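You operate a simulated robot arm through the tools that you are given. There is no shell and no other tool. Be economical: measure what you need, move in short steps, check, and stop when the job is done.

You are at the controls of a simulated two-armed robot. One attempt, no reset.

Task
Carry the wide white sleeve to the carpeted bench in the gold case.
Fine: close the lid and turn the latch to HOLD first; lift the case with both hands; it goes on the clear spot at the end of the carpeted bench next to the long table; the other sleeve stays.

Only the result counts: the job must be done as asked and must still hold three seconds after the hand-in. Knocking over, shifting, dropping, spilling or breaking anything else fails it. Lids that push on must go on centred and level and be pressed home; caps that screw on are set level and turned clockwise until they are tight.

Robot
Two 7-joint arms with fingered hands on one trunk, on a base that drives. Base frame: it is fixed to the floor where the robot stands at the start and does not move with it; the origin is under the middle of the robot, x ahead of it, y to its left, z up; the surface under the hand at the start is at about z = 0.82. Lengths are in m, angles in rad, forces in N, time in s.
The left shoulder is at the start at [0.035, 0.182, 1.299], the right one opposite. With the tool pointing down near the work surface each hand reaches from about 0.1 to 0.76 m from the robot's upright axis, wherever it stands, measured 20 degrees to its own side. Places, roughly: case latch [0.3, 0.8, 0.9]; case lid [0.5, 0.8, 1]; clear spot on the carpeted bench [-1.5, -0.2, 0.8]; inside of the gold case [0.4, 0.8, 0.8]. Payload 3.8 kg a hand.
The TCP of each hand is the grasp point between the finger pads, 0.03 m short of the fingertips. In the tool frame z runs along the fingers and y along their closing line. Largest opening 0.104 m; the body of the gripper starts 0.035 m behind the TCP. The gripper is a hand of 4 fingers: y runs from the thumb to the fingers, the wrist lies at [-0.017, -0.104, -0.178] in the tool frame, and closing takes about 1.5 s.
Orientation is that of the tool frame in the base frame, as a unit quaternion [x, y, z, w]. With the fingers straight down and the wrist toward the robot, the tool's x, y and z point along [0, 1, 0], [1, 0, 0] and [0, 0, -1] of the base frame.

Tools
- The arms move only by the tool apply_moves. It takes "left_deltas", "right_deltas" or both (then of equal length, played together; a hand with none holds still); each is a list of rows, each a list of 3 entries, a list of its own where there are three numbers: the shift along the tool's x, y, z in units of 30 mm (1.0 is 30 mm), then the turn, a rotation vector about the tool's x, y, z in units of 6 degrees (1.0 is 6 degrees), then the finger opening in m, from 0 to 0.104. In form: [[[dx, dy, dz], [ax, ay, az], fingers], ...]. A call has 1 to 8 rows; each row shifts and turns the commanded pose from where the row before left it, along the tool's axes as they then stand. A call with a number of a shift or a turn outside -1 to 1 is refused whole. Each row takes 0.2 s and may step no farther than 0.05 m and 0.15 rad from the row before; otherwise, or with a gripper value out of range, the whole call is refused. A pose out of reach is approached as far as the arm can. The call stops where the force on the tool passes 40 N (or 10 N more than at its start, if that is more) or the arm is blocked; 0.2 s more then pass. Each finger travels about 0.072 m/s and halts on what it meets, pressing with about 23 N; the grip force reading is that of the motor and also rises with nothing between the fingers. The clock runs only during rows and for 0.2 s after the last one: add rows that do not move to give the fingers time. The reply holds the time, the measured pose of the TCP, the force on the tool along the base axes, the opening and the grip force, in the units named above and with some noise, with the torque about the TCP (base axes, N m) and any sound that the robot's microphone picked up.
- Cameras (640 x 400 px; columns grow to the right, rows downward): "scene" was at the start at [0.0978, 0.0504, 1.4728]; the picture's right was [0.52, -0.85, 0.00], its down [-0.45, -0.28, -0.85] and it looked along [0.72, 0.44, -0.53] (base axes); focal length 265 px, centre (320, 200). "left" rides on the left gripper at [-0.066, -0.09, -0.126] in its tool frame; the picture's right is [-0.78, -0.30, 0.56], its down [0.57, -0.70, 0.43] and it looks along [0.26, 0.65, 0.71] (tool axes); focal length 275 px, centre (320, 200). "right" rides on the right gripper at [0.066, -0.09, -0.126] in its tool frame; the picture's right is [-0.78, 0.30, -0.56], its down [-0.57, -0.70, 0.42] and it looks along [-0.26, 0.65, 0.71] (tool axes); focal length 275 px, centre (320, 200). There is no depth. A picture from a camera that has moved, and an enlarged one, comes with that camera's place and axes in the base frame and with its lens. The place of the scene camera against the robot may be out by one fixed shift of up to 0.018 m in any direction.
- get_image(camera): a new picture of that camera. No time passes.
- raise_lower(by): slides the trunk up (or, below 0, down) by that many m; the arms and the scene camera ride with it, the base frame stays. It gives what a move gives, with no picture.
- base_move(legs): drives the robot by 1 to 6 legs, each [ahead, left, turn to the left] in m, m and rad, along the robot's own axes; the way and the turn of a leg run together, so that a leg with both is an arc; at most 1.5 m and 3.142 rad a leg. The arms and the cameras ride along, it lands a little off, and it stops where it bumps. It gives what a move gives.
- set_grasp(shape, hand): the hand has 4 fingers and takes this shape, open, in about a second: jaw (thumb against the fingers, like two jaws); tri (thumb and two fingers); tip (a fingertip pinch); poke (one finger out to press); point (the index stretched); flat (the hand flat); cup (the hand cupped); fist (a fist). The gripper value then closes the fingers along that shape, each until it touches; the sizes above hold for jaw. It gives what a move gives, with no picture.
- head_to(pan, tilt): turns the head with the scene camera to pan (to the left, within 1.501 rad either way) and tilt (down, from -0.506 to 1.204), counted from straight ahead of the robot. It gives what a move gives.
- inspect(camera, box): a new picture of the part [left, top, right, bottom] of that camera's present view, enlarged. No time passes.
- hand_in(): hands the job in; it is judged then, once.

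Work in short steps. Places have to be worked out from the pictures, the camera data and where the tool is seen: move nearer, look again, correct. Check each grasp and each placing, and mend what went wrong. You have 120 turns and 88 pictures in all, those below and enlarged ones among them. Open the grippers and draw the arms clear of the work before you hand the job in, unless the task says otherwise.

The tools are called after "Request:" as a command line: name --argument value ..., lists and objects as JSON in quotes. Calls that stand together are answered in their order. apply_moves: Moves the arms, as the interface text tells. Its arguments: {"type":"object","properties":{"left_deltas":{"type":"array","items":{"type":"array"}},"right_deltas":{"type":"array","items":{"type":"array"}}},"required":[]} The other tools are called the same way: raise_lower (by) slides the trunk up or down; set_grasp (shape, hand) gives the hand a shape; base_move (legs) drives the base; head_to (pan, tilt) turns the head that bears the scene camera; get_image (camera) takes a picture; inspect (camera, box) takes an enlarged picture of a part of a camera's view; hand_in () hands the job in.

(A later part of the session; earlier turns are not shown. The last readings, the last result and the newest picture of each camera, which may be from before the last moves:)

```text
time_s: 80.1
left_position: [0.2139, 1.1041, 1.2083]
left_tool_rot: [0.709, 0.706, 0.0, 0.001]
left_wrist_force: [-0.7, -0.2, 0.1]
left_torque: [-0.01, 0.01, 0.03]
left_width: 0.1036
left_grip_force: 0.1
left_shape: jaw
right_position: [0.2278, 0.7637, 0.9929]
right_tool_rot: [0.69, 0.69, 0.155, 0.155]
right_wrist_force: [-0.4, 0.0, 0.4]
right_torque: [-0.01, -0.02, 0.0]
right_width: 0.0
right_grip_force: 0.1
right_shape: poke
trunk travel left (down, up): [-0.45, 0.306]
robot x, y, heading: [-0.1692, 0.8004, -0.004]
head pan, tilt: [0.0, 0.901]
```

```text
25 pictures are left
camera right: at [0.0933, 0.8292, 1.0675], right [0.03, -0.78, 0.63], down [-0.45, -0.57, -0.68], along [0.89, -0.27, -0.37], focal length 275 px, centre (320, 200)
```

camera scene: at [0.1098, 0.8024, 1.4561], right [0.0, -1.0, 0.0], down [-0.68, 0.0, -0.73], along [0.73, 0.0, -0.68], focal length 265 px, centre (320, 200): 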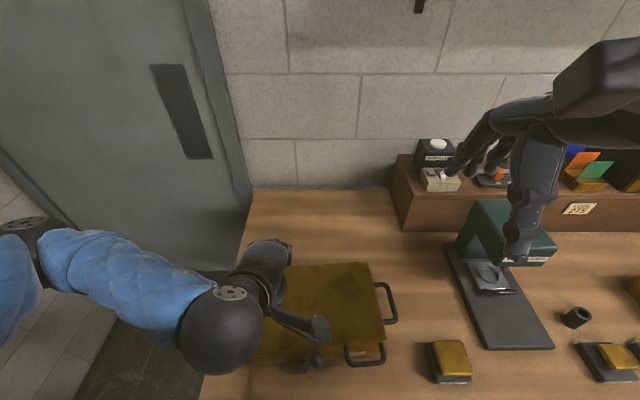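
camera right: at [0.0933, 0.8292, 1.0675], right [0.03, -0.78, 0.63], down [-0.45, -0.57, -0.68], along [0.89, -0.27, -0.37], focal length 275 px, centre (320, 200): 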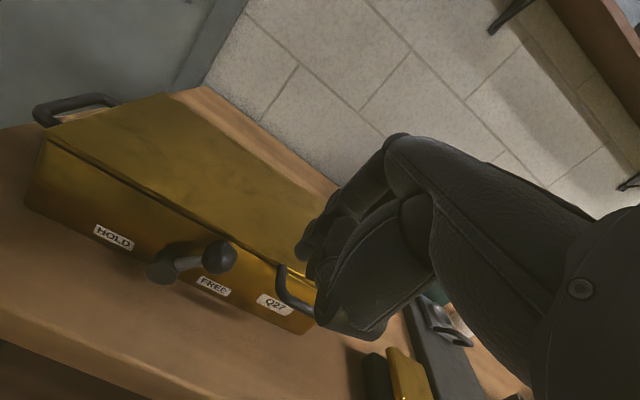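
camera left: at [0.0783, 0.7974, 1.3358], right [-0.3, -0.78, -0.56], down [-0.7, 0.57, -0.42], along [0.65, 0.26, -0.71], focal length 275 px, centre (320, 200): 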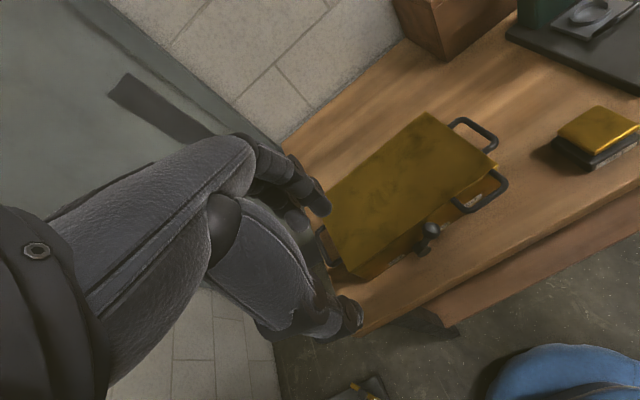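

Refined ball position (0.290, 0.803, 0.882). To keep the curled fingers off the lid handle I roll the hand 36° about the finger axis, then look.

Request:
apply_moves --right_deltas '[[[0, 0, 0], [0, 0, 1], 0], [[0, 0, 0], [0, 0, 1], 0], [[0, 0, 0], [0, 0, 1], 0], [[0, 0, 0], [0, 0, 1], 0], [[0, 0, 0], [0, 0, 1], 0], [[0, 0, 0], [0, 0, 1], 0]]'

Request:
get_image --camera "right"

```text
time_s: 81.5
left_position: [0.2135, 1.1042, 1.2078]
left_tool_rot: [0.709, 0.706, -0.001, 0.0]
left_wrist_force: [0.4, 0.1, 0.5]
left_torque: [-0.09, 0.02, 0.0]
left_width: 0.1034
left_grip_force: 0.0
left_shape: jaw
right_position: [0.2268, 0.7607, 0.9931]
right_tool_rot: [0.871, 0.441, 0.194, 0.098]
right_wrist_force: [-0.4, -0.5, 0.2]
right_torque: [0.0, 0.0, 0.0]
right_width: 0.0
right_grip_force: 0.1
right_shape: poke
trunk travel left (down, up): [-0.45, 0.306]
robot x, y, heading: [-0.1698, 0.7998, -0.002]
head pan, tilt: [0.0, 0.901]
```

```text
24 pictures are left
camera right: at [0.1435, 0.8677, 1.092], right [-0.44, -0.8, 0.41], down [-0.64, -0.05, -0.77], along [0.63, -0.6, -0.49], focal length 275 px, centre (320, 200)
```

right: 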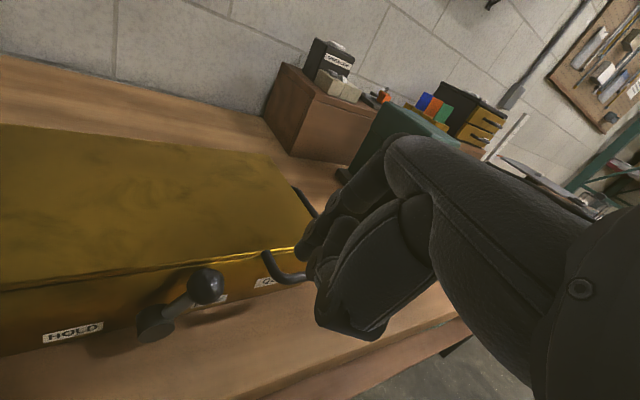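

Curled fingers now trail away from the handle. I advance halfway along the finger axis and check.

Request:
apply_moves --right_deltas '[[[0.04, -0.07, 0.8], [0, 0, 0], 0], [[0.04, -0.07, 0.8], [0, 0, 0], 0]]'

Request:
get_image --camera "right"

```text
time_s: 82.1
left_position: [0.2155, 1.1028, 1.2071]
left_tool_rot: [0.708, 0.706, 0.0, 0.001]
left_wrist_force: [-0.6, 0.1, 0.8]
left_torque: [0.02, -0.01, 0.01]
left_width: 0.1037
left_grip_force: 0.0
left_shape: jaw
right_position: [0.2437, 0.7676, 0.9489]
right_tool_rot: [0.871, 0.441, 0.194, 0.099]
right_wrist_force: [-0.3, 0.1, 0.2]
right_torque: [-0.02, 0.0, 0.0]
right_width: 0.0002
right_grip_force: 0.0
right_shape: poke
trunk travel left (down, up): [-0.45, 0.306]
robot x, y, heading: [-0.1711, 0.7999, -0.003]
head pan, tilt: [0.0, 0.901]
```

```text
23 pictures are left
camera right: at [0.1621, 0.8727, 1.0482], right [-0.44, -0.8, 0.41], down [-0.64, -0.05, -0.77], along [0.63, -0.6, -0.49], focal length 275 px, centre (320, 200)
```

right: 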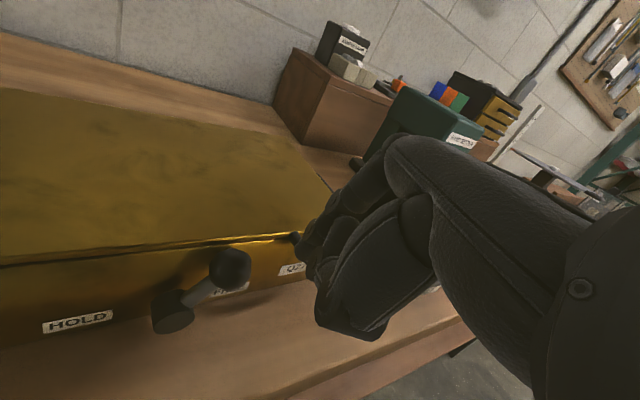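

Ball confirmed at (0.288, 0.802). Tip continues down beside it on the right.

Request:
apply_moves --right_deltas '[[[0, -0.03, 0.65], [0, 0, 0], 0], [[0, -0.03, 0.65], [0, 0, 0], 0], [[0, 0, 0.6], [0, 0, 0], 0]]'

Request:
get_image --camera "right"

```text
time_s: 82.9
left_position: [0.2142, 1.1028, 1.2083]
left_tool_rot: [0.708, 0.706, 0.0, 0.0]
left_wrist_force: [0.3, -0.3, 0.5]
left_torque: [0.01, 0.04, 0.0]
left_width: 0.1036
left_grip_force: 0.1
left_shape: jaw
right_position: [0.2679, 0.768, 0.8966]
right_tool_rot: [0.87, 0.442, 0.193, 0.097]
right_wrist_force: [-3.5, 2.8, 2.2]
right_torque: [-0.06, -0.05, -0.06]
right_width: 0.0
right_grip_force: 0.1
right_shape: poke
trunk travel left (down, up): [-0.45, 0.306]
robot x, y, heading: [-0.1725, 0.8018, 0.0]
head pan, tilt: [0.0, 0.901]
```

```text
22 pictures are left
camera right: at [0.1846, 0.8741, 0.9958], right [-0.43, -0.8, 0.41], down [-0.64, -0.05, -0.77], along [0.64, -0.6, -0.49], focal length 275 px, centre (320, 200)
```

right: 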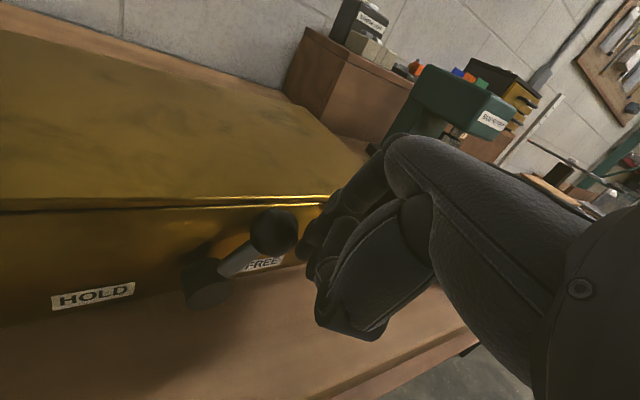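

Light contact (5 N) with the case face. I back off 4 mm and start pushing the ball left.

Request:
apply_moves --right_deltas '[[[-0.08, -0.11, -0.06], [0, 0, 0], 0], [[0.27, -0.2, -0.05], [0, 0, 0], 0], [[0.27, -0.2, -0.05], [0, 0, 0], 0], [[0.27, -0.2, -0.05], [0, 0, 0], 0]]'

Request:
get_image --camera "right"

```text
time_s: 83.9
left_position: [0.2142, 1.1054, 1.2088]
left_tool_rot: [0.709, 0.706, 0.0, 0.0]
left_wrist_force: [0.2, 0.3, 0.1]
left_torque: [0.0, 0.01, 0.02]
left_width: 0.1032
left_grip_force: 0.1
left_shape: jaw
right_position: [0.261, 0.7978, 0.9002]
right_tool_rot: [0.871, 0.441, 0.193, 0.099]
right_wrist_force: [-0.5, -2.1, -0.8]
right_torque: [-0.05, 0.01, -0.07]
right_width: 0.0002
right_grip_force: 0.1
right_shape: poke
trunk travel left (down, up): [-0.45, 0.306]
robot x, y, heading: [-0.1702, 0.8032, -0.006]
head pan, tilt: [0.0, 0.901]
```

```text
21 pictures are left
camera right: at [0.1785, 0.9037, 0.9995], right [-0.44, -0.8, 0.41], down [-0.64, -0.05, -0.77], along [0.63, -0.6, -0.49], focal length 275 px, centre (320, 200)
```

right: 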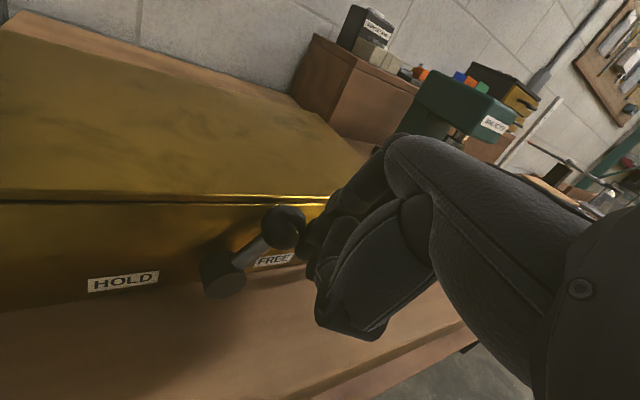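

The lever is starting to turn with ~2 N. I keep pushing left.

Request:
apply_moves --right_deltas '[[[0.27, -0.2, 0], [0, 0, 0], 0], [[0.27, -0.2, 0], [0, 0, 0], 0], [[0.27, -0.2, 0], [0, 0, 0], 0], [[0.27, -0.2, 0], [0, 0, 0], 0]]'

Request:
get_image --camera "right"

```text
time_s: 84.9
left_position: [0.2127, 1.1047, 1.2084]
left_tool_rot: [0.708, 0.706, 0.0, 0.0]
left_wrist_force: [0.3, -0.2, -0.3]
left_torque: [0.0, 0.01, -0.01]
left_width: 0.1035
left_grip_force: 0.1
left_shape: jaw
right_position: [0.2615, 0.8374, 0.8998]
right_tool_rot: [0.871, 0.441, 0.194, 0.097]
right_wrist_force: [-2.9, -0.9, 0.2]
right_torque: [0.0, -0.01, 0.03]
right_width: 0.0
right_grip_force: 0.1
right_shape: poke
trunk travel left (down, up): [-0.45, 0.306]
robot x, y, heading: [-0.168, 0.8014, -0.002]
head pan, tilt: [0.0, 0.901]
```

```text
20 pictures are left
camera right: at [0.1778, 0.9431, 0.9991], right [-0.43, -0.8, 0.41], down [-0.64, -0.05, -0.77], along [0.63, -0.6, -0.49], focal length 275 px, centre (320, 200)
```

right: 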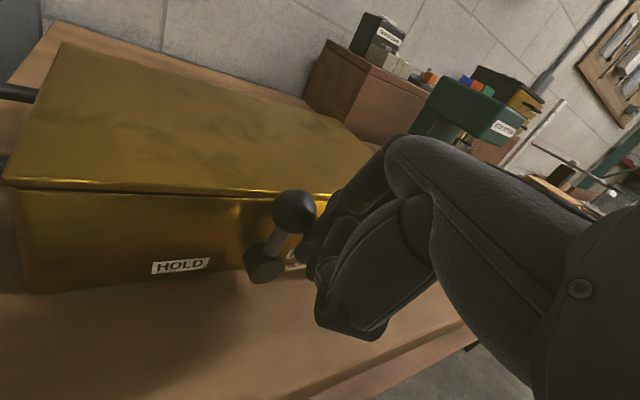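

The lever is about upright. I continue left, slightly lowering the tip.

Request:
apply_moves --right_deltas '[[[0.27, -0.2, 0], [0, 0, 0], 0], [[0.27, -0.22, 0.05], [0, 0, 0], 0], [[0.27, -0.22, 0.05], [0, 0, 0], 0]]'

Request:
get_image --camera "right"

```text
time_s: 85.7
left_position: [0.2133, 1.104, 1.2077]
left_tool_rot: [0.709, 0.705, -0.001, 0.001]
left_wrist_force: [-0.1, -0.4, 0.2]
left_torque: [-0.01, 0.03, -0.01]
left_width: 0.1037
left_grip_force: 0.1
left_shape: jaw
right_position: [0.2624, 0.8684, 0.8973]
right_tool_rot: [0.871, 0.441, 0.195, 0.099]
right_wrist_force: [-1.0, -0.5, -0.7]
right_torque: [0.01, 0.0, 0.02]
right_width: 0.0001
right_grip_force: 0.0
right_shape: poke
trunk travel left (down, up): [-0.45, 0.306]
robot x, y, heading: [-0.1683, 0.8061, -0.006]
head pan, tilt: [0.0, 0.901]
```

```text
19 pictures are left
camera right: at [0.1792, 0.9742, 0.9973], right [-0.44, -0.8, 0.41], down [-0.64, -0.05, -0.77], along [0.64, -0.6, -0.49], focal length 275 px, centre (320, 200)
```

right: 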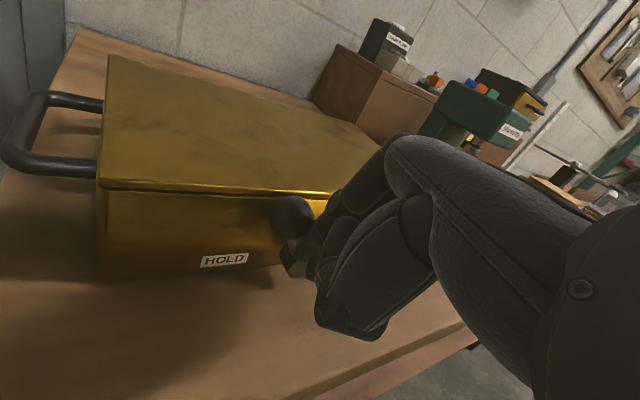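

The ball is left of the hub now. I push a little further until it meets its stop.

Request:
apply_moves --right_deltas '[[[0.2, -0.17, 0.05], [0, 0, 0], 0], [[0.2, -0.17, 0.05], [0, 0, 0], 0], [[0.2, -0.17, 0.05], [0, 0, 0], 0]]'

Request:
get_image --camera "right"

```text
time_s: 86.5
left_position: [0.2135, 1.1054, 1.2086]
left_tool_rot: [0.708, 0.706, -0.001, 0.0]
left_wrist_force: [-0.8, -0.4, 0.4]
left_torque: [-0.01, 0.0, 0.03]
left_width: 0.1034
left_grip_force: 0.0
left_shape: jaw
right_position: [0.2631, 0.8919, 0.8923]
right_tool_rot: [0.87, 0.442, 0.194, 0.099]
right_wrist_force: [-1.4, -0.2, 0.0]
right_torque: [-0.01, 0.0, 0.0]
right_width: 0.0
right_grip_force: 0.1
right_shape: poke
trunk travel left (down, up): [-0.45, 0.306]
robot x, y, heading: [-0.1685, 0.8013, -0.005]
head pan, tilt: [0.0, 0.901]
```

```text
18 pictures are left
camera right: at [0.1792, 0.9979, 0.9916], right [-0.43, -0.8, 0.41], down [-0.64, -0.05, -0.77], along [0.64, -0.6, -0.49], focal length 275 px, centre (320, 200)
```

right: 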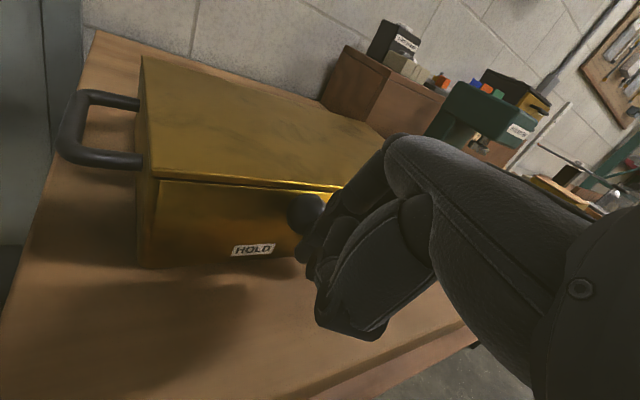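

Low force; I withdraw the finger toward me and up to inspect the latch.

Request:
apply_moves --right_deltas '[[[-0.53, -0.73, -0.43], [0, 0, 0], 0], [[-0.2, -0.3, -0.9], [0, 0, 0], 0], [[0, 0, -1], [0, 0, 0], 0], [[0, 0, -1], [0, 0, 0], 0], [[-0.6, 0.3, -0.8], [0, 0, 0], 0], [[-0.6, 0.3, -0.8], [0, 0, 0], 0], [[-0.8, 0.5, 0], [0, 0, 0], 0], [[-0.8, 0.5, 0], [0, 0, 0], 0]]'

Request:
inspect --camera "scene" --box '[240, 140, 400, 270]'

```text
time_s: 88.4
left_position: [0.2139, 1.1028, 1.2081]
left_tool_rot: [0.708, 0.706, 0.0, 0.0]
left_wrist_force: [-0.6, 0.0, 0.6]
left_torque: [0.02, 0.0, 0.0]
left_width: 0.1037
left_grip_force: 0.1
left_shape: jaw
right_position: [0.199, 0.8054, 1.0133]
right_tool_rot: [0.889, 0.377, 0.236, 0.113]
right_wrist_force: [0.3, -0.2, 0.5]
right_torque: [0.02, -0.02, -0.02]
right_width: 0.0001
right_grip_force: 0.1
right_shape: poke
trunk travel left (down, up): [-0.45, 0.306]
robot x, y, heading: [-0.1731, 0.8008, -0.006]
head pan, tilt: [0.0, 0.901]
stopped in row 8 (right hand): the arm was blocked; the commanded pose is now the measured one
```

```text
3.08 times, centred on (320, 205) of scene
camera zoom: at [-0.0736, 0.8034, 1.4441], right [0.0, -1.0, 0.0], down [-0.78, 0.0, -0.62], along [0.62, 0.0, -0.78], focal length 815 px, centre (320, 185)
```

zoom: 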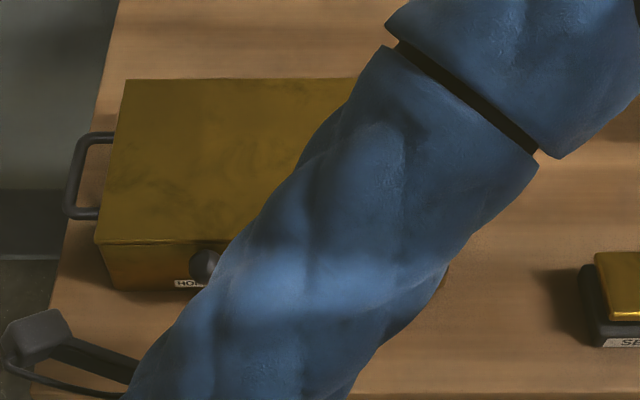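

The ball now sits by the HOLD label. The right arm got cramped near my body; I raise it, unroll the hand and move it right.

Request:
apply_moves --right_deltas '[[[0.25, 0.35, -0.85], [0, 0, -0.8], 0], [[0.25, 0.35, -0.85], [0, 0, -0.8], 0], [[0.2, 0.35, -0.85], [0, 0, -1], 0], [[0.1, 0.4, -0.85], [0, 0, -1], 0], [[0, 0.4, -0.85], [0, 0, -1], 0], [[-0.3, 0.4, -0.85], [0, 0, -1], 0], [[-0.6, 0.4, -0.6], [0, 0, -1], 0], [[-0.9, 0.3, -0.3], [0, 0, 0], 0]]'

Request:
inspect --camera "scene" --box '[240, 140, 400, 270]'

```text
time_s: 90.2
left_position: [0.2136, 1.104, 1.2088]
left_tool_rot: [0.708, 0.706, 0.0, -0.001]
left_wrist_force: [-0.2, -0.1, -0.3]
left_torque: [-0.01, 0.0, 0.0]
left_width: 0.1039
left_grip_force: 0.1
left_shape: jaw
right_position: [0.1913, 0.7565, 1.2126]
right_tool_rot: [0.707, 0.658, 0.182, 0.186]
right_wrist_force: [0.4, -1.0, -0.1]
right_torque: [-0.01, 0.04, 0.05]
right_width: 0.0
right_grip_force: 0.0
right_shape: poke
right hand out of reach, approached as far as the arm can: row 8
trunk travel left (down, up): [-0.45, 0.306]
robot x, y, heading: [-0.1691, 0.8034, -0.004]
head pan, tilt: [0.0, 0.901]
```

```text
3.08 times, centred on (320, 205) of scene
camera zoom: at [-0.0736, 0.8033, 1.4441], right [0.0, -1.0, 0.0], down [-0.78, 0.0, -0.62], along [0.62, 0.0, -0.78], focal length 815 px, centre (320, 185)
```

zoom: 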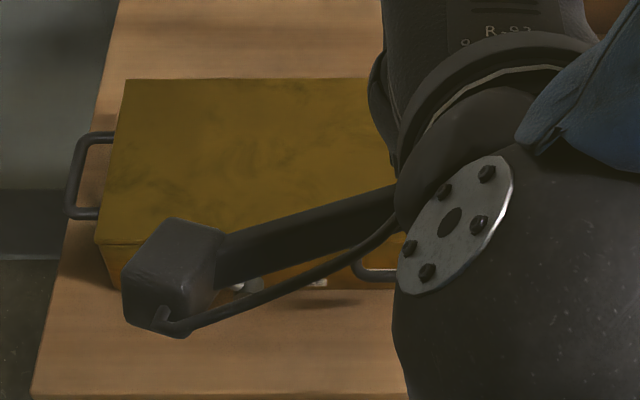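

I straighten the tilt and move the right hand away to the right, switching it back to jaw.

Request:
apply_moves --right_deltas '[[[-0.9, 0.5, 0], [1, 0, 0], 0], [[-0.9, 0.5, 0], [1, 0, 0], 0], [[-0.9, 0.3, 0], [1, 0, 0], 0], [[-0.9, 0.3, 0], [1, 0, 0], 0], [[-0.9, 0.3, 0], [1, 0, -0.7], 0], [[-0.9, 0, 0], [0, 0, 0], 0], [[-0.9, 0, 0], [0, 0, 0], 0]]'

Request:
set_grasp --hand "right" --shape "jaw"

Request:
inspect --camera "scene" --box '[240, 140, 400, 270]'

```text
time_s: 91.8
left_position: [0.215, 1.1029, 1.2082]
left_tool_rot: [0.709, 0.705, 0.001, -0.001]
left_wrist_force: [-0.8, -0.7, 0.3]
left_torque: [0.03, -0.02, 0.01]
left_width: 0.1039
left_grip_force: 0.1
left_shape: jaw
right_position: [0.2369, 0.565, 1.2319]
right_tool_rot: [0.707, 0.707, 0.006, -0.003]
right_wrist_force: [-0.3, -0.1, 0.5]
right_torque: [0.01, -0.03, 0.0]
right_width: 0.0
right_grip_force: 0.1
right_shape: poke
right hand out of reach, approached as far as the arm can: row 1
trunk travel left (down, up): [-0.45, 0.306]
robot x, y, heading: [-0.1716, 0.7963, -0.001]
head pan, tilt: [0.0, 0.901]
```

```text
time_s: 92.7
left_position: [0.213, 1.1035, 1.209]
left_tool_rot: [0.709, 0.706, 0.0, 0.0]
left_wrist_force: [-0.4, -0.5, 0.1]
left_torque: [-0.02, 0.02, -0.02]
left_width: 0.1037
left_grip_force: 0.0
left_shape: jaw
right_position: [0.2374, 0.5664, 1.2313]
right_tool_rot: [0.707, 0.707, 0.006, -0.003]
right_wrist_force: [-0.2, -0.9, -0.2]
right_torque: [0.02, -0.02, 0.0]
right_width: 0.1039
right_grip_force: 0.1
right_shape: jaw
trunk travel left (down, up): [-0.45, 0.306]
robot x, y, heading: [-0.1714, 0.7997, -0.001]
head pan, tilt: [0.0, 0.901]
```

```text
3.08 times, centred on (320, 205) of scene
camera zoom: at [-0.0737, 0.8031, 1.4442], right [0.0, -1.0, 0.0], down [-0.78, 0.0, -0.62], along [0.62, 0.0, -0.78], focal length 815 px, centre (320, 185)
```

zoom: 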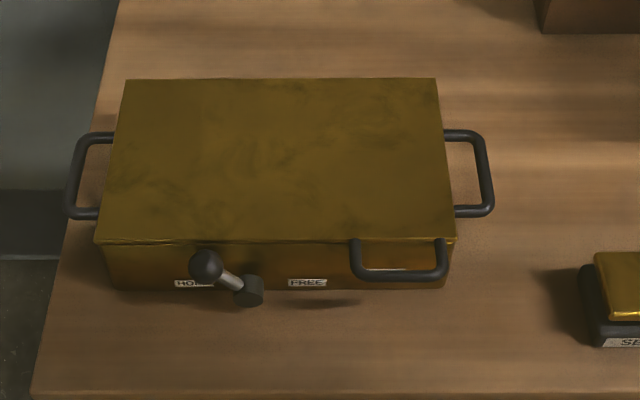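

The lever now points up-left at HOLD (mirror of FREE). To make sure it is home, I'll press the ball gently with the left index; first bring it over.

Request:
set_grasp --hand "left" --shape "poke"

Request:
apply_moves --left_deltas '[[[-1, 0, 0], [-0.84, 0, 0], 0], [[-1, 0, 0], [-0.84, 0, 0], 0], [[-1, 0, 0], [-0.84, 0, 0], 0], [[-1, 0, 0], [-0.84, 0, 0], 0], [[-1, 0, 0], [-0.84, 0, 0], 0], [[-1, 0, 0], [0, 0, 0], 0], [[-0.95, 0, 0], [0, 0, 0], 0]]'

Request:
apply_moves --left_deltas '[[[0, -0.25, 1], [0, 0, 0], 0], [[0, -0.25, 1], [0, 0, 0], 0], [[0, -0.25, 1], [0, 0, 0], 0], [[0, -0.25, 1], [0, 0, 0], 0], [[0, -0.25, 1], [0, 0, 0], 0], [[0, -0.25, 1], [0, 0, 0], 0]]'

Request:
get_image --camera "left"

```text
time_s: 93.6
left_position: [0.2146, 1.1038, 1.2089]
left_tool_rot: [0.708, 0.706, 0.0, 0.0]
left_wrist_force: [-0.2, -0.7, -0.2]
left_torque: [0.0, 0.0, 0.01]
left_width: 0.0
left_grip_force: 0.0
left_shape: poke
right_position: [0.2366, 0.5652, 1.2311]
right_tool_rot: [0.707, 0.707, 0.007, -0.002]
right_wrist_force: [-0.7, -0.4, 0.5]
right_torque: [-0.01, 0.03, 0.01]
right_width: 0.1038
right_grip_force: 0.0
right_shape: jaw
trunk travel left (down, up): [-0.45, 0.306]
robot x, y, heading: [-0.1732, 0.8001, -0.005]
head pan, tilt: [0.0, 0.901]
```

```text
time_s: 95.2
left_position: [0.2668, 0.8916, 1.2234]
left_tool_rot: [0.691, 0.689, 0.154, 0.155]
left_wrist_force: [0.0, -0.3, 0.1]
left_torque: [0.01, 0.0, 0.04]
left_width: 0.0
left_grip_force: 0.1
left_shape: poke
left hand out of reach, approached as far as the arm can: row 1, 2, 3, 4, 5
right_position: [0.2375, 0.5651, 1.2314]
right_tool_rot: [0.707, 0.707, 0.007, -0.003]
right_wrist_force: [0.0, -0.4, 0.5]
right_torque: [0.0, -0.01, 0.02]
right_width: 0.104
right_grip_force: 0.1
right_shape: jaw
trunk travel left (down, up): [-0.45, 0.306]
robot x, y, heading: [-0.1688, 0.7971, -0.0]
head pan, tilt: [0.0, 0.901]
```

```text
time_s: 96.6
left_position: [0.302, 0.8905, 1.0415]
left_tool_rot: [0.691, 0.689, 0.155, 0.156]
left_wrist_force: [-0.2, -0.2, 0.2]
left_torque: [0.02, -0.02, -0.02]
left_width: 0.0
left_grip_force: 0.1
left_shape: poke
right_position: [0.236, 0.5656, 1.2318]
right_tool_rot: [0.707, 0.707, 0.006, -0.003]
right_wrist_force: [0.0, 0.0, -1.5]
right_torque: [-0.01, 0.0, -0.03]
right_width: 0.1038
right_grip_force: 0.0
right_shape: jaw
trunk travel left (down, up): [-0.45, 0.306]
robot x, y, heading: [-0.1693, 0.801, -0.007]
head pan, tilt: [0.0, 0.901]
```

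```text
14 pictures are left
camera left: at [0.1677, 0.8237, 1.1166], right [-0.03, -0.78, -0.63], down [-0.45, 0.57, -0.68], along [0.89, 0.26, -0.37], focal length 275 px, centre (320, 200)
```

left: 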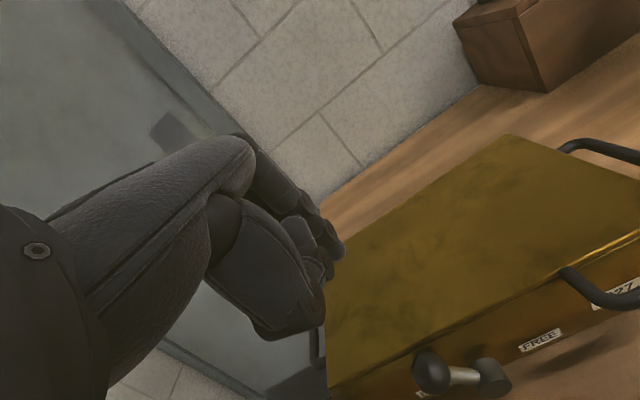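

Ball at about (0.29, 0.888, 0.885). I retreat the finger in front of the lid and lower it to just above the ball.

Request:
apply_moves --left_deltas '[[[0.03, -0.83, 0], [0, 0, 0], 0], [[0.03, -0.83, 0], [0, 0, 0], 0], [[0.03, -0.83, 0], [0, 0, 0], 0], [[0, 0, 0.8], [0, 0, 0], 0], [[0, 0, 0.8], [0, 0, 0], 0], [[0, 0, 0.6], [0, 0, 0], 0]]'

Request:
get_image --camera "left"

```text
time_s: 98.0
left_position: [0.2637, 0.8941, 0.9503]
left_tool_rot: [0.691, 0.689, 0.154, 0.154]
left_wrist_force: [0.2, 0.5, 0.6]
left_torque: [0.02, 0.01, 0.03]
left_width: 0.0
left_grip_force: 0.0
left_shape: poke
right_position: [0.2371, 0.5648, 1.2316]
right_tool_rot: [0.707, 0.707, 0.006, -0.002]
right_wrist_force: [-0.3, 0.1, -0.2]
right_torque: [0.0, 0.0, -0.02]
right_width: 0.1039
right_grip_force: 0.0
right_shape: jaw
trunk travel left (down, up): [-0.45, 0.306]
robot x, y, heading: [-0.1697, 0.799, -0.003]
head pan, tilt: [0.0, 0.901]
```

```text
13 pictures are left
camera left: at [0.1286, 0.8273, 1.0264], right [-0.03, -0.78, -0.63], down [-0.45, 0.57, -0.68], along [0.89, 0.26, -0.37], focal length 275 px, centre (320, 200)
```

left: 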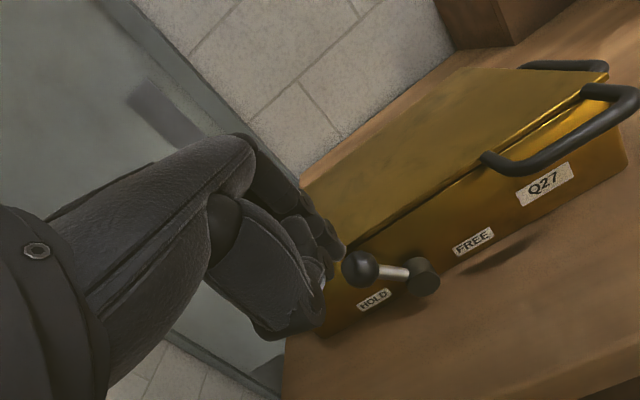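

The fingertip is just above the ball. I press down in 4 mm steps, watching force.

Request:
apply_moves --left_deltas '[[[-0.1, -0.057, 0.12], [0, 0, 0], 0], [[0, -0.057, 0.12], [0, 0, 0], 0], [[0, -0.057, 0.12], [0, 0, 0], 0], [[0, -0.057, 0.12], [0, 0, 0], 0], [[0, -0.057, 0.12], [0, 0, 0], 0], [[0, -0.057, 0.12], [0, 0, 0], 0]]'

```text
time_s: 99.4
left_position: [0.2637, 0.891, 0.9254]
left_tool_rot: [0.691, 0.689, 0.155, 0.154]
left_wrist_force: [0.2, -0.5, 0.2]
left_torque: [0.01, 0.01, -0.03]
left_width: 0.0002
left_grip_force: 0.1
left_shape: poke
right_position: [0.2362, 0.566, 1.2312]
right_tool_rot: [0.707, 0.707, 0.006, -0.003]
right_wrist_force: [0.2, -0.5, 0.1]
right_torque: [-0.02, 0.0, 0.01]
right_width: 0.1036
right_grip_force: 0.1
right_shape: jaw
trunk travel left (down, up): [-0.45, 0.306]
robot x, y, heading: [-0.1707, 0.7964, -0.004]
head pan, tilt: [0.0, 0.901]
```

Request:
apply_moves --left_deltas '[[[-0.1, -0.057, 0.12], [0, 0, 0], 0], [[0, -0.057, 0.12], [0, 0, 0], 0], [[0, -0.04, 0.08], [0, 0, 0], 0], [[0, -0.04, 0.08], [0, 0, 0], 0]]'

Request:
get_image --camera "left"

```text
time_s: 100.4
left_position: [0.2655, 0.8878, 0.9132]
left_tool_rot: [0.691, 0.689, 0.154, 0.154]
left_wrist_force: [-0.1, 0.1, 0.4]
left_torque: [-0.04, -0.03, 0.01]
left_width: 0.0
left_grip_force: 0.1
left_shape: poke
right_position: [0.2375, 0.5661, 1.2311]
right_tool_rot: [0.706, 0.708, 0.006, -0.002]
right_wrist_force: [-0.1, -1.2, -0.1]
right_torque: [0.01, 0.01, -0.02]
right_width: 0.1039
right_grip_force: 0.1
right_shape: jaw
trunk travel left (down, up): [-0.45, 0.306]
robot x, y, heading: [-0.1712, 0.7992, 0.0]
head pan, tilt: [0.0, 0.901]
```

```text
12 pictures are left
camera left: at [0.1294, 0.8223, 0.9886], right [-0.03, -0.78, -0.63], down [-0.45, 0.57, -0.68], along [0.89, 0.26, -0.37], focal length 275 px, centre (320, 200)
```

left: 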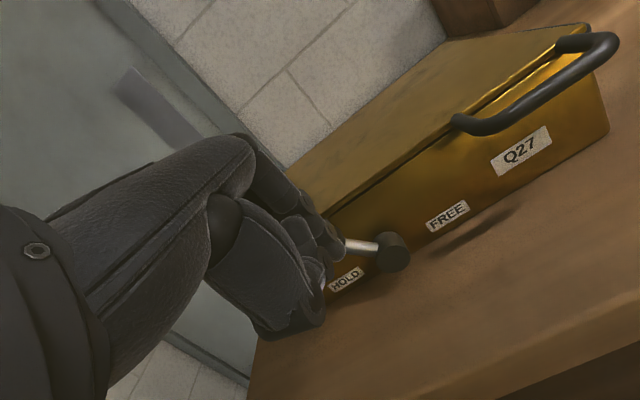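

No resistance yet, the tip seems on or in front of the ball. I press a bit further down to feel for a stop.

Request:
apply_moves --left_deltas '[[[0, 0.1, 0.1], [0, 0, 0], 0], [[0, -0.04, 0.1], [0, 0, 0], 0], [[0, -0.04, 0.1], [0, 0, 0], 0], [[0, -0.04, 0.1], [0, 0, 0], 0]]'

```text
time_s: 101.4
left_position: [0.2672, 0.8876, 0.9004]
left_tool_rot: [0.692, 0.689, 0.153, 0.153]
left_wrist_force: [-3.9, 2.1, 2.4]
left_torque: [-0.01, 0.01, 0.07]
left_width: 0.0
left_grip_force: 0.1
left_shape: poke
right_position: [0.2363, 0.5652, 1.2317]
right_tool_rot: [0.707, 0.707, 0.007, -0.003]
right_wrist_force: [0.1, 0.2, 0.0]
right_torque: [0.02, 0.0, 0.0]
right_width: 0.1038
right_grip_force: 0.0
right_shape: jaw
trunk travel left (down, up): [-0.45, 0.306]
robot x, y, heading: [-0.173, 0.8003, -0.007]
head pan, tilt: [0.0, 0.901]
```

Contact now (~5 N, partly upward). One more small press.

Request:
apply_moves --left_deltas '[[[0, -0.06, 0.1], [0, 0, 0], 0], [[0, -0.06, 0.1], [0, 0, 0], 0], [[0, -0.06, 0.1], [0, 0, 0], 0]]'

Request:
get_image --camera "left"

```text
time_s: 102.2
left_position: [0.2666, 0.8882, 0.8919]
left_tool_rot: [0.692, 0.689, 0.153, 0.155]
left_wrist_force: [-5.3, 1.0, 4.8]
left_torque: [0.01, -0.11, 0.06]
left_width: 0.0002
left_grip_force: 0.0
left_shape: poke
right_position: [0.236, 0.5658, 1.2312]
right_tool_rot: [0.707, 0.707, 0.007, -0.002]
right_wrist_force: [-0.4, -0.1, -0.3]
right_torque: [0.02, 0.01, -0.02]
right_width: 0.1037
right_grip_force: 0.0
right_shape: jaw
trunk travel left (down, up): [-0.45, 0.306]
robot x, y, heading: [-0.1672, 0.8006, -0.005]
head pan, tilt: [0.0, 0.901]
```

```text
11 pictures are left
camera left: at [0.1325, 0.8224, 0.9675], right [-0.03, -0.78, -0.63], down [-0.45, 0.57, -0.68], along [0.89, 0.26, -0.37], focal length 275 px, centre (320, 200)
```

left: 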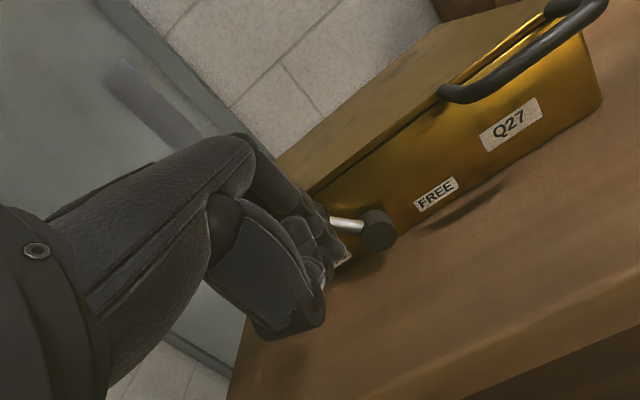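

The lever stays put against ~5 N down: it is at its HOLD stop. I withdraw the left finger, untilt it, and begin rolling the right hand so palms will face the side handles.

Request:
apply_moves --left_deltas '[[[0, -0.2, -0.9], [0, 0, 0], 0], [[0, 0, -1], [0, 0, 0], 0], [[0, 0, -1], [0, 0, 0], 0], [[0.6, 0.2, -1], [0.84, 0, 0], 0], [[0.8, 0.3, -1], [0.84, 0, 0], 0], [[0.9, 0.5, -1], [0.84, 0, 0], 0], [[0.9, 0.5, -1], [0.84, 0, 0], 0], [[0.9, 0.5, -1], [0.84, 0, 0], 0]]' --right_deltas '[[[0, 0.5, 0], [0, 0, 1], 0.104], [[0, 0.5, 0], [0, 0, 1], 0.104], [[0, 0.5, 0], [0, 0, 1], 0.104], [[0, 0, 0], [0, 0, 1], 0.104], [[0, 0, 0], [0, 0, 1], 0.104], [[0, 0, 0], [0, 0, 1], 0.104], [[0, 0, 0], [0, 0, 1], 0.104], [[0, 0, 0], [0, 0, 1], 0.104]]'

Request:
set_grasp --hand "left" --shape "jaw"

Request:
apply_moves --left_deltas '[[[0.8, 0.3, 0], [0, 0, -1], 0.104], [[0.8, 0.3, 0], [0, 0, -1], 0.104], [[0.8, 0.3, 0], [0, 0, -1], 0.104], [[0.6, 0, 0], [0, 0, -1], 0.104], [[0, 0, 0], [0, 0, -1], 0.104], [[0, 0, 0], [0, 0, -1], 0.104], [[0, 0, 0], [0, 0, -1], 0.104]]' --right_deltas '[[[0, 0, 0], [0, 0, 1], 0.104], [[0, 0, 0], [0, 0, 1], 0.104], [[0, 0, 0], [0, 0, 1], 0.104], [[0, 0, 0], [0, 0, 1], 0.104], [[0, 0, 0], [0, 0, 1], 0.104], [[0, 0, 0], [0, 0, 1], 0.104], [[0, 0, 0], [0, 0, 1], 0.104]]'

Request:
apply_moves --left_deltas '[[[0, 0, 0], [0, 0, -1], 0.104], [[0, 0, 0], [0, 0, -1], 0.104], [[0, 0, 0], [0, 0, -1], 0.104], [[0, 0, 0], [0, 0, -1], 0.104], [[0, 0, 0], [0, 0, -1], 0.104], [[0, 0, 0], [0, 0, -1], 0.104], [[0, 0, 0], [0, 0, -1], 0.104], [[0, 0, 0], [0, 0, -1], 0.104]]'

```text
time_s: 103.5
left_position: [0.2134, 0.9765, 1.0247]
left_tool_rot: [0.715, 0.687, 0.124, 0.019]
left_wrist_force: [0.1, -0.1, -0.9]
left_torque: [0.0, 0.0, 0.0]
left_width: 0.0
left_grip_force: 0.1
left_shape: poke
right_position: [0.2835, 0.5604, 1.2307]
right_tool_rot: [0.88, 0.476, 0.005, -0.004]
right_wrist_force: [-0.3, 0.4, 0.4]
right_torque: [0.01, -0.01, 0.02]
right_width: 0.1038
right_grip_force: 0.0
right_shape: jaw
trunk travel left (down, up): [-0.45, 0.306]
robot x, y, heading: [-0.1687, 0.801, -0.003]
head pan, tilt: [0.0, 0.901]
stopped in row 6 (left hand): the arm was blocked; the commanded pose is now the measured one
```

```text
time_s: 104.5
left_position: [0.2141, 0.978, 1.0254]
left_tool_rot: [0.715, 0.687, 0.125, 0.019]
left_wrist_force: [0.4, 0.8, 0.6]
left_torque: [0.03, 0.02, -0.02]
left_width: 0.104
left_grip_force: 0.0
left_shape: jaw
right_position: [0.2828, 0.5608, 1.2308]
right_tool_rot: [0.879, 0.476, 0.006, -0.004]
right_wrist_force: [-1.1, 0.2, -0.1]
right_torque: [-0.01, -0.02, -0.03]
right_width: 0.104
right_grip_force: 0.1
right_shape: jaw
trunk travel left (down, up): [-0.45, 0.306]
robot x, y, heading: [-0.1703, 0.8014, -0.004]
head pan, tilt: [0.0, 0.901]
```

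```text
time_s: 105.8
left_position: [0.2273, 1.1091, 1.0495]
left_tool_rot: [0.502, 0.843, 0.19, 0.01]
left_wrist_force: [0.1, 0.2, -0.3]
left_torque: [0.02, -0.03, -0.02]
left_width: 0.1039
left_grip_force: 0.0
left_shape: jaw
right_position: [0.2822, 0.5596, 1.2302]
right_tool_rot: [0.977, 0.215, 0.003, -0.006]
right_wrist_force: [-0.4, 0.8, -1.1]
right_torque: [0.01, 0.04, 0.01]
right_width: 0.1038
right_grip_force: 0.0
right_shape: jaw
trunk travel left (down, up): [-0.45, 0.306]
robot x, y, heading: [-0.172, 0.8006, -0.007]
head pan, tilt: [0.0, 0.901]
stopped in row 6 (left hand): the arm was blocked; the commanded pose is now the measured one
```

```text
time_s: 106.5
left_position: [0.2287, 1.1504, 1.0631]
left_tool_rot: [0.398, 0.877, 0.269, -0.004]
left_wrist_force: [-0.2, -1.5, 0.5]
left_torque: [-0.01, -0.01, -0.02]
left_width: 0.1039
left_grip_force: 0.0
left_shape: jaw
right_position: [0.2818, 0.5605, 1.2305]
right_tool_rot: [0.977, 0.214, 0.003, -0.006]
right_wrist_force: [0.3, -1.1, 0.3]
right_torque: [-0.01, -0.01, 0.02]
right_width: 0.1039
right_grip_force: 0.0
right_shape: jaw
trunk travel left (down, up): [-0.45, 0.306]
robot x, y, heading: [-0.1722, 0.8026, -0.004]
head pan, tilt: [0.0, 0.901]
stopped in row 3 (left hand): the arm was blocked; the commanded pose is now the measured one
```

The left arm is cramped close to the body. I move it forward and up first.

Request:
apply_moves --left_deltas '[[[-0.4, 0.85, -0.4], [0, 0, 0], 0.104], [[-0.4, 0.85, -0.4], [0, 0, 0], 0.104], [[-0.4, 0.85, -0.4], [0, 0, 0], 0.104], [[-0.4, 0.85, -0.4], [0, 0, 0], 0.104], [[-0.4, 0.85, -0.4], [0, 0, 0], 0.104]]'

```text
time_s: 107.7
left_position: [0.347, 1.1601, 1.1661]
left_tool_rot: [0.392, 0.876, 0.281, -0.011]
left_wrist_force: [-0.3, -0.4, 0.1]
left_torque: [0.0, -0.02, -0.02]
left_width: 0.104
left_grip_force: 0.0
left_shape: jaw
right_position: [0.2834, 0.5596, 1.2313]
right_tool_rot: [0.977, 0.214, 0.004, -0.006]
right_wrist_force: [-0.6, 0.3, -1.0]
right_torque: [-0.01, -0.02, 0.02]
right_width: 0.1038
right_grip_force: 0.0
right_shape: jaw
trunk travel left (down, up): [-0.45, 0.306]
robot x, y, heading: [-0.1714, 0.7995, -0.003]
head pan, tilt: [0.0, 0.901]
```

Free now. I rotate both hands toward the facing-handles orientation (fingers pointing inward and 30° down).

Request:
apply_moves --left_deltas '[[[0, 0, 0], [1.0, -0.3, -0.49], 0.104], [[0, 0, 0], [1.0, -0.3, -0.49], 0.104], [[0, 0, 0], [1.0, -0.3, -0.49], 0.104], [[0, 0, 0], [1.0, -0.3, -0.49], 0.104], [[0, 0, 0], [1.0, -0.3, -0.49], 0.104], [[0, 0, 0], [1.0, -0.3, -0.49], 0.104], [[0, 0, 0], [1.0, -0.3, -0.49], 0.104], [[0, 0, 0], [1.0, -0.3, -0.49], 0.104]]' --right_deltas '[[[0, 0, 0], [0.65, 0.144, 0.248], 0.104], [[0, 0, 0], [0.65, 0.144, 0.248], 0.104], [[0, 0, 0], [0.65, 0.144, 0.248], 0.104], [[0, 0, 0], [0.65, 0.144, 0.248], 0.104], [[0, 0, 0], [0.65, 0.144, 0.248], 0.104], [[0, 0, 0], [0.65, 0.144, 0.248], 0.104], [[0, 0, 0], [0.65, 0.144, 0.248], 0.104], [[0, 0, 0], [0.65, 0.144, 0.248], 0.104]]'

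Request:
apply_moves --left_deltas '[[[0, 0, 0], [1.0, -0.3, -0.49], 0.104], [[0, 0, 0], [1.0, -0.3, -0.49], 0.104], [[0, 0, 0], [1.0, -0.3, -0.49], 0.104], [[0, 0, 0], [1.0, -0.3, -0.49], 0.104], [[0, 0, 0], [1.0, -0.3, -0.49], 0.104], [[0, 0, 0], [1.0, -0.3, -0.49], 0.104], [[0, 0, 0], [1.0, -0.3, -0.49], 0.104]]' --right_deltas '[[[0, 0, 0], [0.65, 0.144, 0.248], 0.104], [[0, 0, 0], [0.65, 0.144, 0.248], 0.104], [[0, 0, 0], [0.65, 0.144, 0.248], 0.104], [[0, 0, 0], [0.65, 0.144, 0.248], 0.104], [[0, 0, 0], [0.65, 0.144, 0.248], 0.104], [[0, 0, 0], [0.65, 0.144, 0.248], 0.104], [[0, 0, 0], [0.65, 0.144, 0.248], 0.104]]'

```text
time_s: 109.5
left_position: [0.3466, 1.1476, 1.1593]
left_tool_rot: [0.211, 0.963, -0.166, -0.004]
left_wrist_force: [0.1, 1.0, 0.5]
left_torque: [0.03, -0.01, -0.03]
left_width: 0.104
left_grip_force: 0.0
left_shape: jaw
right_position: [0.2825, 0.5611, 1.2297]
right_tool_rot: [0.954, 0.106, 0.003, -0.281]
right_wrist_force: [-1.2, 0.5, 0.0]
right_torque: [0.02, -0.01, -0.02]
right_width: 0.1039
right_grip_force: 0.1
right_shape: jaw
trunk travel left (down, up): [-0.45, 0.306]
robot x, y, heading: [-0.1725, 0.8002, -0.001]
head pan, tilt: [0.0, 0.901]
```

```text
time_s: 111.1
left_position: [0.3481, 1.1473, 1.159]
left_tool_rot: [0.005, 0.857, -0.515, -0.005]
left_wrist_force: [0.3, 0.7, 0.0]
left_torque: [0.01, -0.03, 0.03]
left_width: 0.1039
left_grip_force: 0.1
left_shape: jaw
right_position: [0.2825, 0.5607, 1.2306]
right_tool_rot: [0.865, 0.001, 0.003, -0.502]
right_wrist_force: [0.8, -0.3, 0.3]
right_torque: [-0.01, 0.06, 0.0]
right_width: 0.1036
right_grip_force: 0.0
right_shape: jaw
trunk travel left (down, up): [-0.45, 0.306]
robot x, y, heading: [-0.1739, 0.8012, -0.005]
head pan, tilt: [0.0, 0.901]
```

Orientations reached. I bring both hands to stand-off beside the handles and look with each wrist camera.

Request:
apply_moves --left_deltas '[[[-0.217, 0.52, 0.43], [0, 0, 0], 0.104], [[-0.217, 0.52, 0.43], [0, 0, 0], 0.104], [[-0.217, 0.52, 0.43], [0, 0, 0], 0.104], [[-0.217, 0.52, 0.43], [0, 0, 0], 0.104], [[-0.217, 0.52, 0.43], [0, 0, 0], 0.104], [[-0.217, 0.52, 0.43], [0, 0, 0], 0.104], [[-0.217, 0.52, 0.43], [0, 0, 0], 0.104], [[-0.217, 0.52, 0.43], [0, 0, 0], 0.104]]' --right_deltas '[[[0.49, 0.865, 0.425], [0, 0, 0], 0.104], [[0.49, 0.865, 0.425], [0, 0, 0], 0.104], [[0.49, 0.865, 0.425], [0, 0, 0], 0.104], [[0.49, 0.865, 0.425], [0, 0, 0], 0.104], [[0.49, 0.865, 0.425], [0, 0, 0], 0.104], [[0.49, 0.865, 0.425], [0, 0, 0], 0.104], [[0.49, 0.865, 0.425], [0, 0, 0], 0.104], [[0.49, 0.865, 0.425], [0, 0, 0], 0.104]]'

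Request:
get_image --camera "scene"

Request:
get_image --camera "left"

Request:
get_image --camera "right"

```text
time_s: 112.9
left_position: [0.3974, 1.1142, 0.9999]
left_tool_rot: [0.006, 0.857, -0.516, -0.005]
left_wrist_force: [0.2, 0.1, 0.3]
left_torque: [-0.02, 0.0, -0.02]
left_width: 0.1039
left_grip_force: 0.0
left_shape: jaw
right_position: [0.4017, 0.5458, 1.001]
right_tool_rot: [0.865, 0.002, 0.001, -0.501]
right_wrist_force: [0.3, 1.0, 0.1]
right_torque: [0.01, 0.01, -0.01]
right_width: 0.104
right_grip_force: 0.0
right_shape: jaw
trunk travel left (down, up): [-0.45, 0.306]
robot x, y, heading: [-0.1699, 0.798, -0.0]
head pan, tilt: [0.0, 0.901]
```

```text
10 pictures are left
camera scene: at [-0.0726, 0.8035, 1.4441], right [0.0, -1.0, 0.0], down [-0.78, 0.0, -0.62], along [0.62, 0.0, -0.78], focal length 265 px, centre (320, 200)
```

scene: 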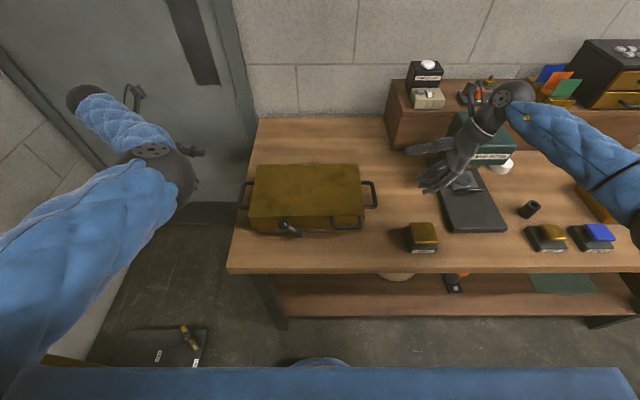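

```text
9 pictures are left
camera left: at [0.4651, 1.1813, 1.1375], right [0.77, -0.64, 0.0], down [-0.58, -0.7, 0.42], along [-0.27, -0.32, -0.91], focal length 275 px, centre (320, 200)
```

left: 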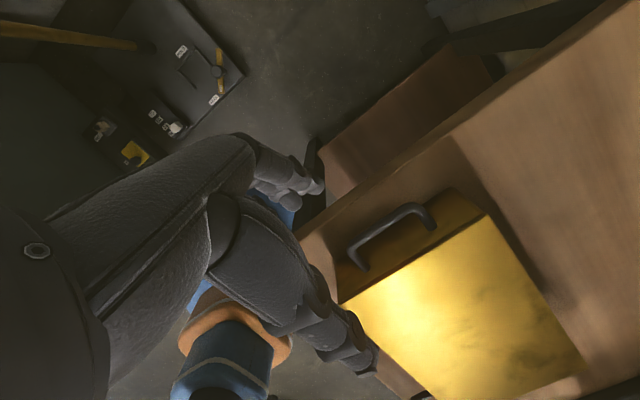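

```text
8 pictures are left
camera right: at [0.4674, 0.4816, 1.142], right [-0.77, -0.63, 0.02], down [-0.58, 0.72, 0.39], along [-0.26, 0.3, -0.92], focal length 275 px, centre (320, 200)
```

right: 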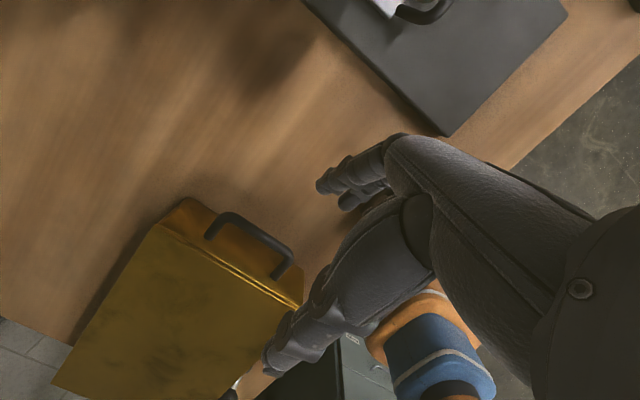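

Handle bars triangulate to left (0.415, 1.018, 0.875) and right (0.415, 0.646, 0.875). I move to line up and advance most of the way with fingers at 0.065.

Request:
apply_moves --left_deltas '[[[-0.196, 0.667, 0.333], [0, 0, 0], 0.065], [[-0.196, 0.667, 0.333], [0, 0, 0], 0.065], [[-0.196, 0.667, 0.333], [0, 0, 0], 0.065], [[0, 0, 0.8], [0, 0, 0], 0.065], [[0, 0, 0.8], [0, 0, 0], 0.065], [[0, 0, 0.6], [0, 0, 0], 0.065]]' --right_deltas '[[[0.144, 0.66, 0.38], [0, 0, 0], 0.065], [[0.144, 0.66, 0.38], [0, 0, 0], 0.065], [[0.144, 0.66, 0.38], [0, 0, 0], 0.065], [[0, 0, 0.8], [0, 0, 0], 0.065], [[0, 0, 0.8], [0, 0, 0], 0.065], [[0, 0, 0.6], [0, 0, 0], 0.065]]'

Request:
inspect --camera "scene" --box '[200, 130, 420, 260]'

```text
time_s: 114.3
left_position: [0.4145, 1.0567, 0.9006]
left_tool_rot: [0.006, 0.858, -0.514, -0.006]
left_wrist_force: [0.0, -0.4, -0.5]
left_torque: [-0.01, -0.03, 0.0]
left_width: 0.0656
left_grip_force: 0.0
left_shape: jaw
right_position: [0.4141, 0.6027, 0.8987]
right_tool_rot: [0.865, 0.002, 0.002, -0.502]
right_wrist_force: [0.2, -0.3, 0.6]
right_torque: [0.02, 0.0, -0.01]
right_width: 0.0655
right_grip_force: 0.1
right_shape: jaw
trunk travel left (down, up): [-0.45, 0.306]
robot x, y, heading: [-0.1719, 0.7994, -0.003]
head pan, tilt: [0.0, 0.901]
```

```text
2.91 times, centred on (310, 195) of scene
camera zoom: at [-0.0734, 0.8032, 1.4441], right [0.0, -1.0, 0.0], down [-0.78, 0.0, -0.62], along [0.62, 0.0, -0.78], focal length 770 px, centre (349, 214)
```

zoom: 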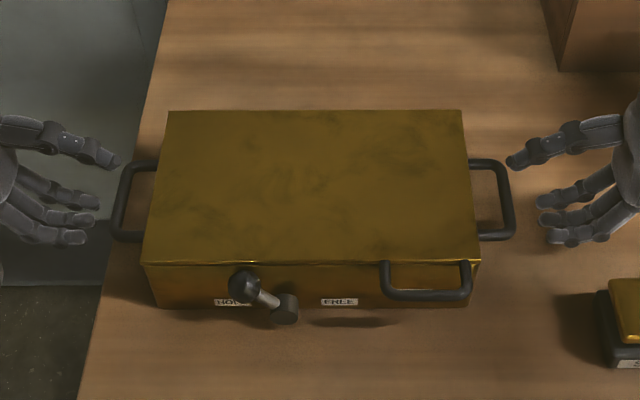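

The hands straddle the bars nicely (thumb above, fingers below). I advance the last 3 cm and close.

Request:
apply_moves --left_deltas '[[[0, 0, 0.5], [0, 0, 0], 0.065], [[0, 0, 0.48], [0, 0, 0], 0.065]]' --right_deltas '[[[0, 0, 0.55], [0, 0, 0], 0.065], [[0, 0, 0.53], [0, 0, 0], 0.065]]'

```text
time_s: 114.9
left_position: [0.4139, 1.0306, 0.8877]
left_tool_rot: [0.005, 0.857, -0.514, -0.004]
left_wrist_force: [-0.3, -1.1, 0.2]
left_torque: [0.0, -0.02, 0.04]
left_width: 0.0655
left_grip_force: 0.1
left_shape: jaw
right_position: [0.415, 0.6321, 0.8832]
right_tool_rot: [0.865, 0.002, 0.002, -0.501]
right_wrist_force: [-1.0, -0.3, -0.8]
right_torque: [0.01, 0.01, -0.01]
right_width: 0.0654
right_grip_force: 0.0
right_shape: jaw
trunk travel left (down, up): [-0.45, 0.306]
robot x, y, heading: [-0.1685, 0.8013, -0.004]
head pan, tilt: [0.0, 0.901]
```

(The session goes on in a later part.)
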